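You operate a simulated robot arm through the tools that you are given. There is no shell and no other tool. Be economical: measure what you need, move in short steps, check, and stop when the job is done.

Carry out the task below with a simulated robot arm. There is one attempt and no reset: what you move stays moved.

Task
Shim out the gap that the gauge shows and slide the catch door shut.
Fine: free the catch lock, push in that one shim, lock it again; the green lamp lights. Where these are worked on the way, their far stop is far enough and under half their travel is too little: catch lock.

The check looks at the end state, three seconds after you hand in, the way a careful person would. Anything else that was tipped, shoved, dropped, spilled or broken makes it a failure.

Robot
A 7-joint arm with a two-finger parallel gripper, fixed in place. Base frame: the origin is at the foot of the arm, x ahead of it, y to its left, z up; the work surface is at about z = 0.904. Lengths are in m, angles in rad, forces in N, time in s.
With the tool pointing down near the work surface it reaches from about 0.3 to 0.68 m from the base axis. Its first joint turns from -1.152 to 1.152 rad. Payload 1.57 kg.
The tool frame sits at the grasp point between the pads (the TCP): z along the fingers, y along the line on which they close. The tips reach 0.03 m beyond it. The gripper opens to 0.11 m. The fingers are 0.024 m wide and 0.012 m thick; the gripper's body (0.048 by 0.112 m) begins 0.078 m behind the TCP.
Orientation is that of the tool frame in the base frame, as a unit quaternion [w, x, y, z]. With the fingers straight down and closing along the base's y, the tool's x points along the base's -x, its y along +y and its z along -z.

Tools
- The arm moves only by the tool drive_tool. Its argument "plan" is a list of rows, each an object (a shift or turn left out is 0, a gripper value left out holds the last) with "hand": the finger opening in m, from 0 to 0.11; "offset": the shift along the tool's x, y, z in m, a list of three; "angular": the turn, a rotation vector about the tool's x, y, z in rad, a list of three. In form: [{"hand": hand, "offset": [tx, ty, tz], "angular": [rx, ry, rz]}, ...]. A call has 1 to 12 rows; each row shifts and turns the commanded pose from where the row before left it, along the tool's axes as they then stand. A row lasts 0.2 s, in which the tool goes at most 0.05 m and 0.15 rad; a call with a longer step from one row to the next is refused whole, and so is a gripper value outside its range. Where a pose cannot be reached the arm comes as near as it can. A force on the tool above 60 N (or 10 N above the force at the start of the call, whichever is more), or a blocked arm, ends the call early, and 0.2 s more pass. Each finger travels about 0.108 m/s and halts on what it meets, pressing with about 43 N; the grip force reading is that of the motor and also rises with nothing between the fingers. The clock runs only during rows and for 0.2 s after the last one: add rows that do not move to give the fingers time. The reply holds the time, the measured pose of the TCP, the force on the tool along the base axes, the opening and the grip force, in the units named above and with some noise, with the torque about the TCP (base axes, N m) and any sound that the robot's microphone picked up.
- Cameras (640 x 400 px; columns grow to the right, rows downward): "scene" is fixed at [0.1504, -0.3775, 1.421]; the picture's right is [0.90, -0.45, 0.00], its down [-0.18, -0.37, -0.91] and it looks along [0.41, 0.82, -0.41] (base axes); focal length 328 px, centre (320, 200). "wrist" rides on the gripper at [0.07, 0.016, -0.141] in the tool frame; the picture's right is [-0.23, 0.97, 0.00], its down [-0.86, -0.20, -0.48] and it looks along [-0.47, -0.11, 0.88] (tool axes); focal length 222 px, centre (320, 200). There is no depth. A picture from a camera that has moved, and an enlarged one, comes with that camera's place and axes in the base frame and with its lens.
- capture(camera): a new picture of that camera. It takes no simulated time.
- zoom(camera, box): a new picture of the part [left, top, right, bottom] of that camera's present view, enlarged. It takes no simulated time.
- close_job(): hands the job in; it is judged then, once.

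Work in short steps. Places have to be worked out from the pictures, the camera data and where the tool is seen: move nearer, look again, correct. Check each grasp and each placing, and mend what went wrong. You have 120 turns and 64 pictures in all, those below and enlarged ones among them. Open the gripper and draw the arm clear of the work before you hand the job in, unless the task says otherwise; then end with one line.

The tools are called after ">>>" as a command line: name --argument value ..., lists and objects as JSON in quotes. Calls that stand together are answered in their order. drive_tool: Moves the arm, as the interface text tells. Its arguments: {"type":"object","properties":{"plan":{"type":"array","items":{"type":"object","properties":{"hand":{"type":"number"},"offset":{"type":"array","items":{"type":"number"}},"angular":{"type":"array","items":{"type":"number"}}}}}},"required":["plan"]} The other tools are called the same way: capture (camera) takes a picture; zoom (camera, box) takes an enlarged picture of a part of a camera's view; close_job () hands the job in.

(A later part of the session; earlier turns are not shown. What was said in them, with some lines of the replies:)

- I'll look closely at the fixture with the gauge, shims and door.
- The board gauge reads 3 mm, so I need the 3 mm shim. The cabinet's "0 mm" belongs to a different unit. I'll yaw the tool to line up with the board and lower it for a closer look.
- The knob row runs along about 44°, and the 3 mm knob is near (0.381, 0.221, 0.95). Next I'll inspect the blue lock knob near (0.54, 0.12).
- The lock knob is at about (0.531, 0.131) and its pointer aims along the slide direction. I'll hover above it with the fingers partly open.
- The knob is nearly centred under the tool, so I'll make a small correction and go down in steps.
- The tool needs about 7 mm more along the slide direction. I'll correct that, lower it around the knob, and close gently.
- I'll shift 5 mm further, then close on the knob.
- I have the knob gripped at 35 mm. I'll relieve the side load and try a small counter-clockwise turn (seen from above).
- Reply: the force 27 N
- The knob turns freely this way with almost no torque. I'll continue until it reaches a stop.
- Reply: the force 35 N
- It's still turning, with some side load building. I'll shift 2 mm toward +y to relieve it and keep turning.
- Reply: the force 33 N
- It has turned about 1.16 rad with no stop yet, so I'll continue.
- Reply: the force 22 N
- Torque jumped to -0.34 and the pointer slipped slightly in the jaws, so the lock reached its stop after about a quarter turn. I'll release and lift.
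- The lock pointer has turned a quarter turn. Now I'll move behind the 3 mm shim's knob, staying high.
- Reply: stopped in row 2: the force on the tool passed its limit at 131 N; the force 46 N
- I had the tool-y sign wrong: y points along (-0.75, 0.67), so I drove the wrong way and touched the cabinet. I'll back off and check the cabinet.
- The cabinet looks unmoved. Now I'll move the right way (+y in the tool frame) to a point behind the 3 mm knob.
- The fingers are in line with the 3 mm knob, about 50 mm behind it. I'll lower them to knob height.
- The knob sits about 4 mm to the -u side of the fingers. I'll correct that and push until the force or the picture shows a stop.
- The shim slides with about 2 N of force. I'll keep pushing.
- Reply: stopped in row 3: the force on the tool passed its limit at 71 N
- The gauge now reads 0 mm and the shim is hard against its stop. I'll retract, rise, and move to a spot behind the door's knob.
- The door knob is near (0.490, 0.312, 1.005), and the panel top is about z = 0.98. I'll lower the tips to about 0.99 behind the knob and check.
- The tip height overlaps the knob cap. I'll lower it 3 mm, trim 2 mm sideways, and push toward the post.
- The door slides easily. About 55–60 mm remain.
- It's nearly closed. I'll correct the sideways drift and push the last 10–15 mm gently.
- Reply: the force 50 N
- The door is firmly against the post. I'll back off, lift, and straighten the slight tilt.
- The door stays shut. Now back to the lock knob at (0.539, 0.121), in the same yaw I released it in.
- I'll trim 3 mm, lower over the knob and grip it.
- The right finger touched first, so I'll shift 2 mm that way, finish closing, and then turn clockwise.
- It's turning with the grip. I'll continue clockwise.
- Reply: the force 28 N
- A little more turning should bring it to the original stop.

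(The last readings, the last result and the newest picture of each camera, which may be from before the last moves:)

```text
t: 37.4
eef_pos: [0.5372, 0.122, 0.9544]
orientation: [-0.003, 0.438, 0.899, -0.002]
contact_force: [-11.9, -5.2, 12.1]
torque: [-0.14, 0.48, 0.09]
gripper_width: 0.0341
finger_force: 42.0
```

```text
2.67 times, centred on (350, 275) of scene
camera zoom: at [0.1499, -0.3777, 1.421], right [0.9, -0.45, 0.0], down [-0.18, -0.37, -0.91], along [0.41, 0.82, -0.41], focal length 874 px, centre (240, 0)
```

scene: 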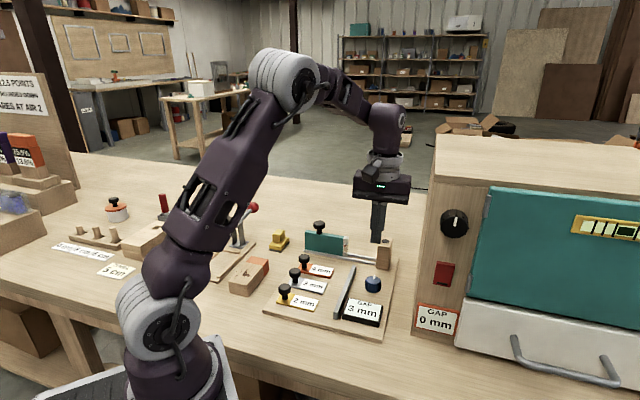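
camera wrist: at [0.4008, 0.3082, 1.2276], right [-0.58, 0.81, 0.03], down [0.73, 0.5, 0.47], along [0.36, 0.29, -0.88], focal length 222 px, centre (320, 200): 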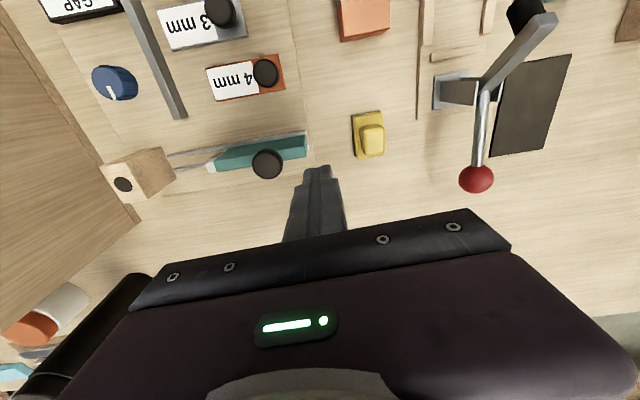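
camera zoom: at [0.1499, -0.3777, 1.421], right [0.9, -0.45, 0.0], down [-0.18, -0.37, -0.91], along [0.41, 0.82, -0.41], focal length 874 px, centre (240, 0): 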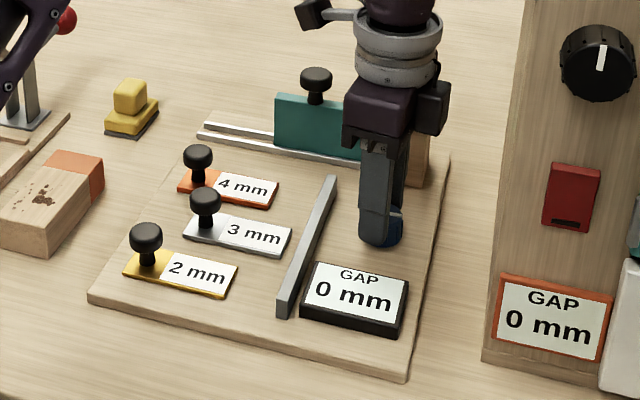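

The pointer slipped in the jaws, which means the knob is at its stop. I'll release, lift, and look at the lamp.

>>> drive_tool --plan '[{"hand": 0.06}, {}, {"offset": [0, 0, -0.04]}, {"offset": [0, 0, -0.05]}, {"offset": [0, 0, -0.05]}, {"offset": [0.04, 0, -0.02]}, {"offset": [0.04, 0, 0]}, {"offset": [0.04, 0, 0]}, {}]'

>>> zoom --camera "scene" --box '[260, 200, 440, 350]'

```text
t: 39.4
eef_pos: [0.4624, 0.2179, 1.1127]
orientation: [-0.001, 0.439, 0.898, -0.002]
contact_force: [0.1, 1.0, 0.9]
torque: [-0.02, -0.01, 0.02]
gripper_width: 0.0599
finger_force: 0.1
```

```text
2.67 times, centred on (350, 275) of scene
camera zoom: at [0.1504, -0.3775, 1.421], right [0.9, -0.45, 0.0], down [-0.18, -0.37, -0.91], along [0.41, 0.82, -0.41], focal length 874 px, centre (240, 0)
```

zoom: 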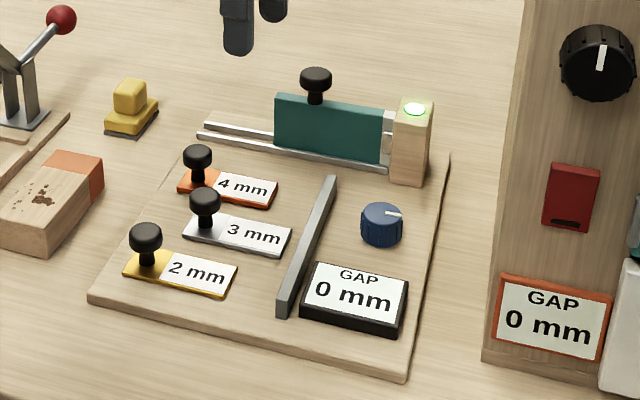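

The green lamp is lit, the gauge reads 0 mm, and the door is shut and locked. I'll draw the arm up and take one last look at everything around it.

>>> drive_tool --plan '[{"hand": 0.1, "offset": [0.03, 0, -0.04]}, {"offset": [0.03, 0, -0.04]}, {}]'

>>> capture --camera "scene"

```text
t: 40.2
eef_pos: [0.4256, 0.2637, 1.1922]
orientation: [-0.001, 0.438, 0.899, -0.002]
contact_force: [-0.3, 0.7, 0.3]
torque: [0.0, -0.01, -0.01]
gripper_width: 0.0997
finger_force: 0.0
```

```text
19 pictures are left
```

scene: 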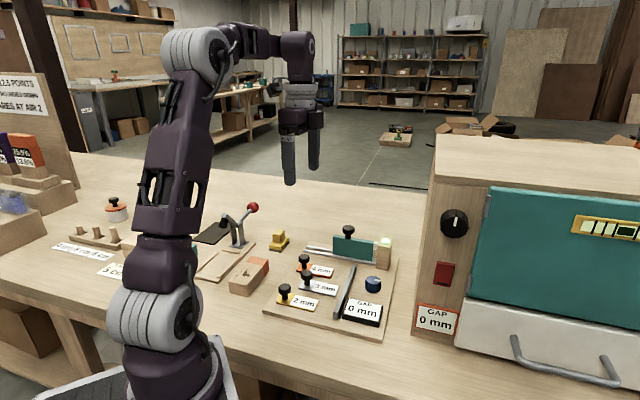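

Everything else is where it started and the arm is clear, so I'm handing in.

>>> close_job

```text
The job is handed in.
```

The 3 mm shim is in, the gauge reads 0 mm, the catch door is shut and locked, and the green lamp is lit; I bumped the cabinet once along the way (131 N), and it looks unmoved in the pictures.
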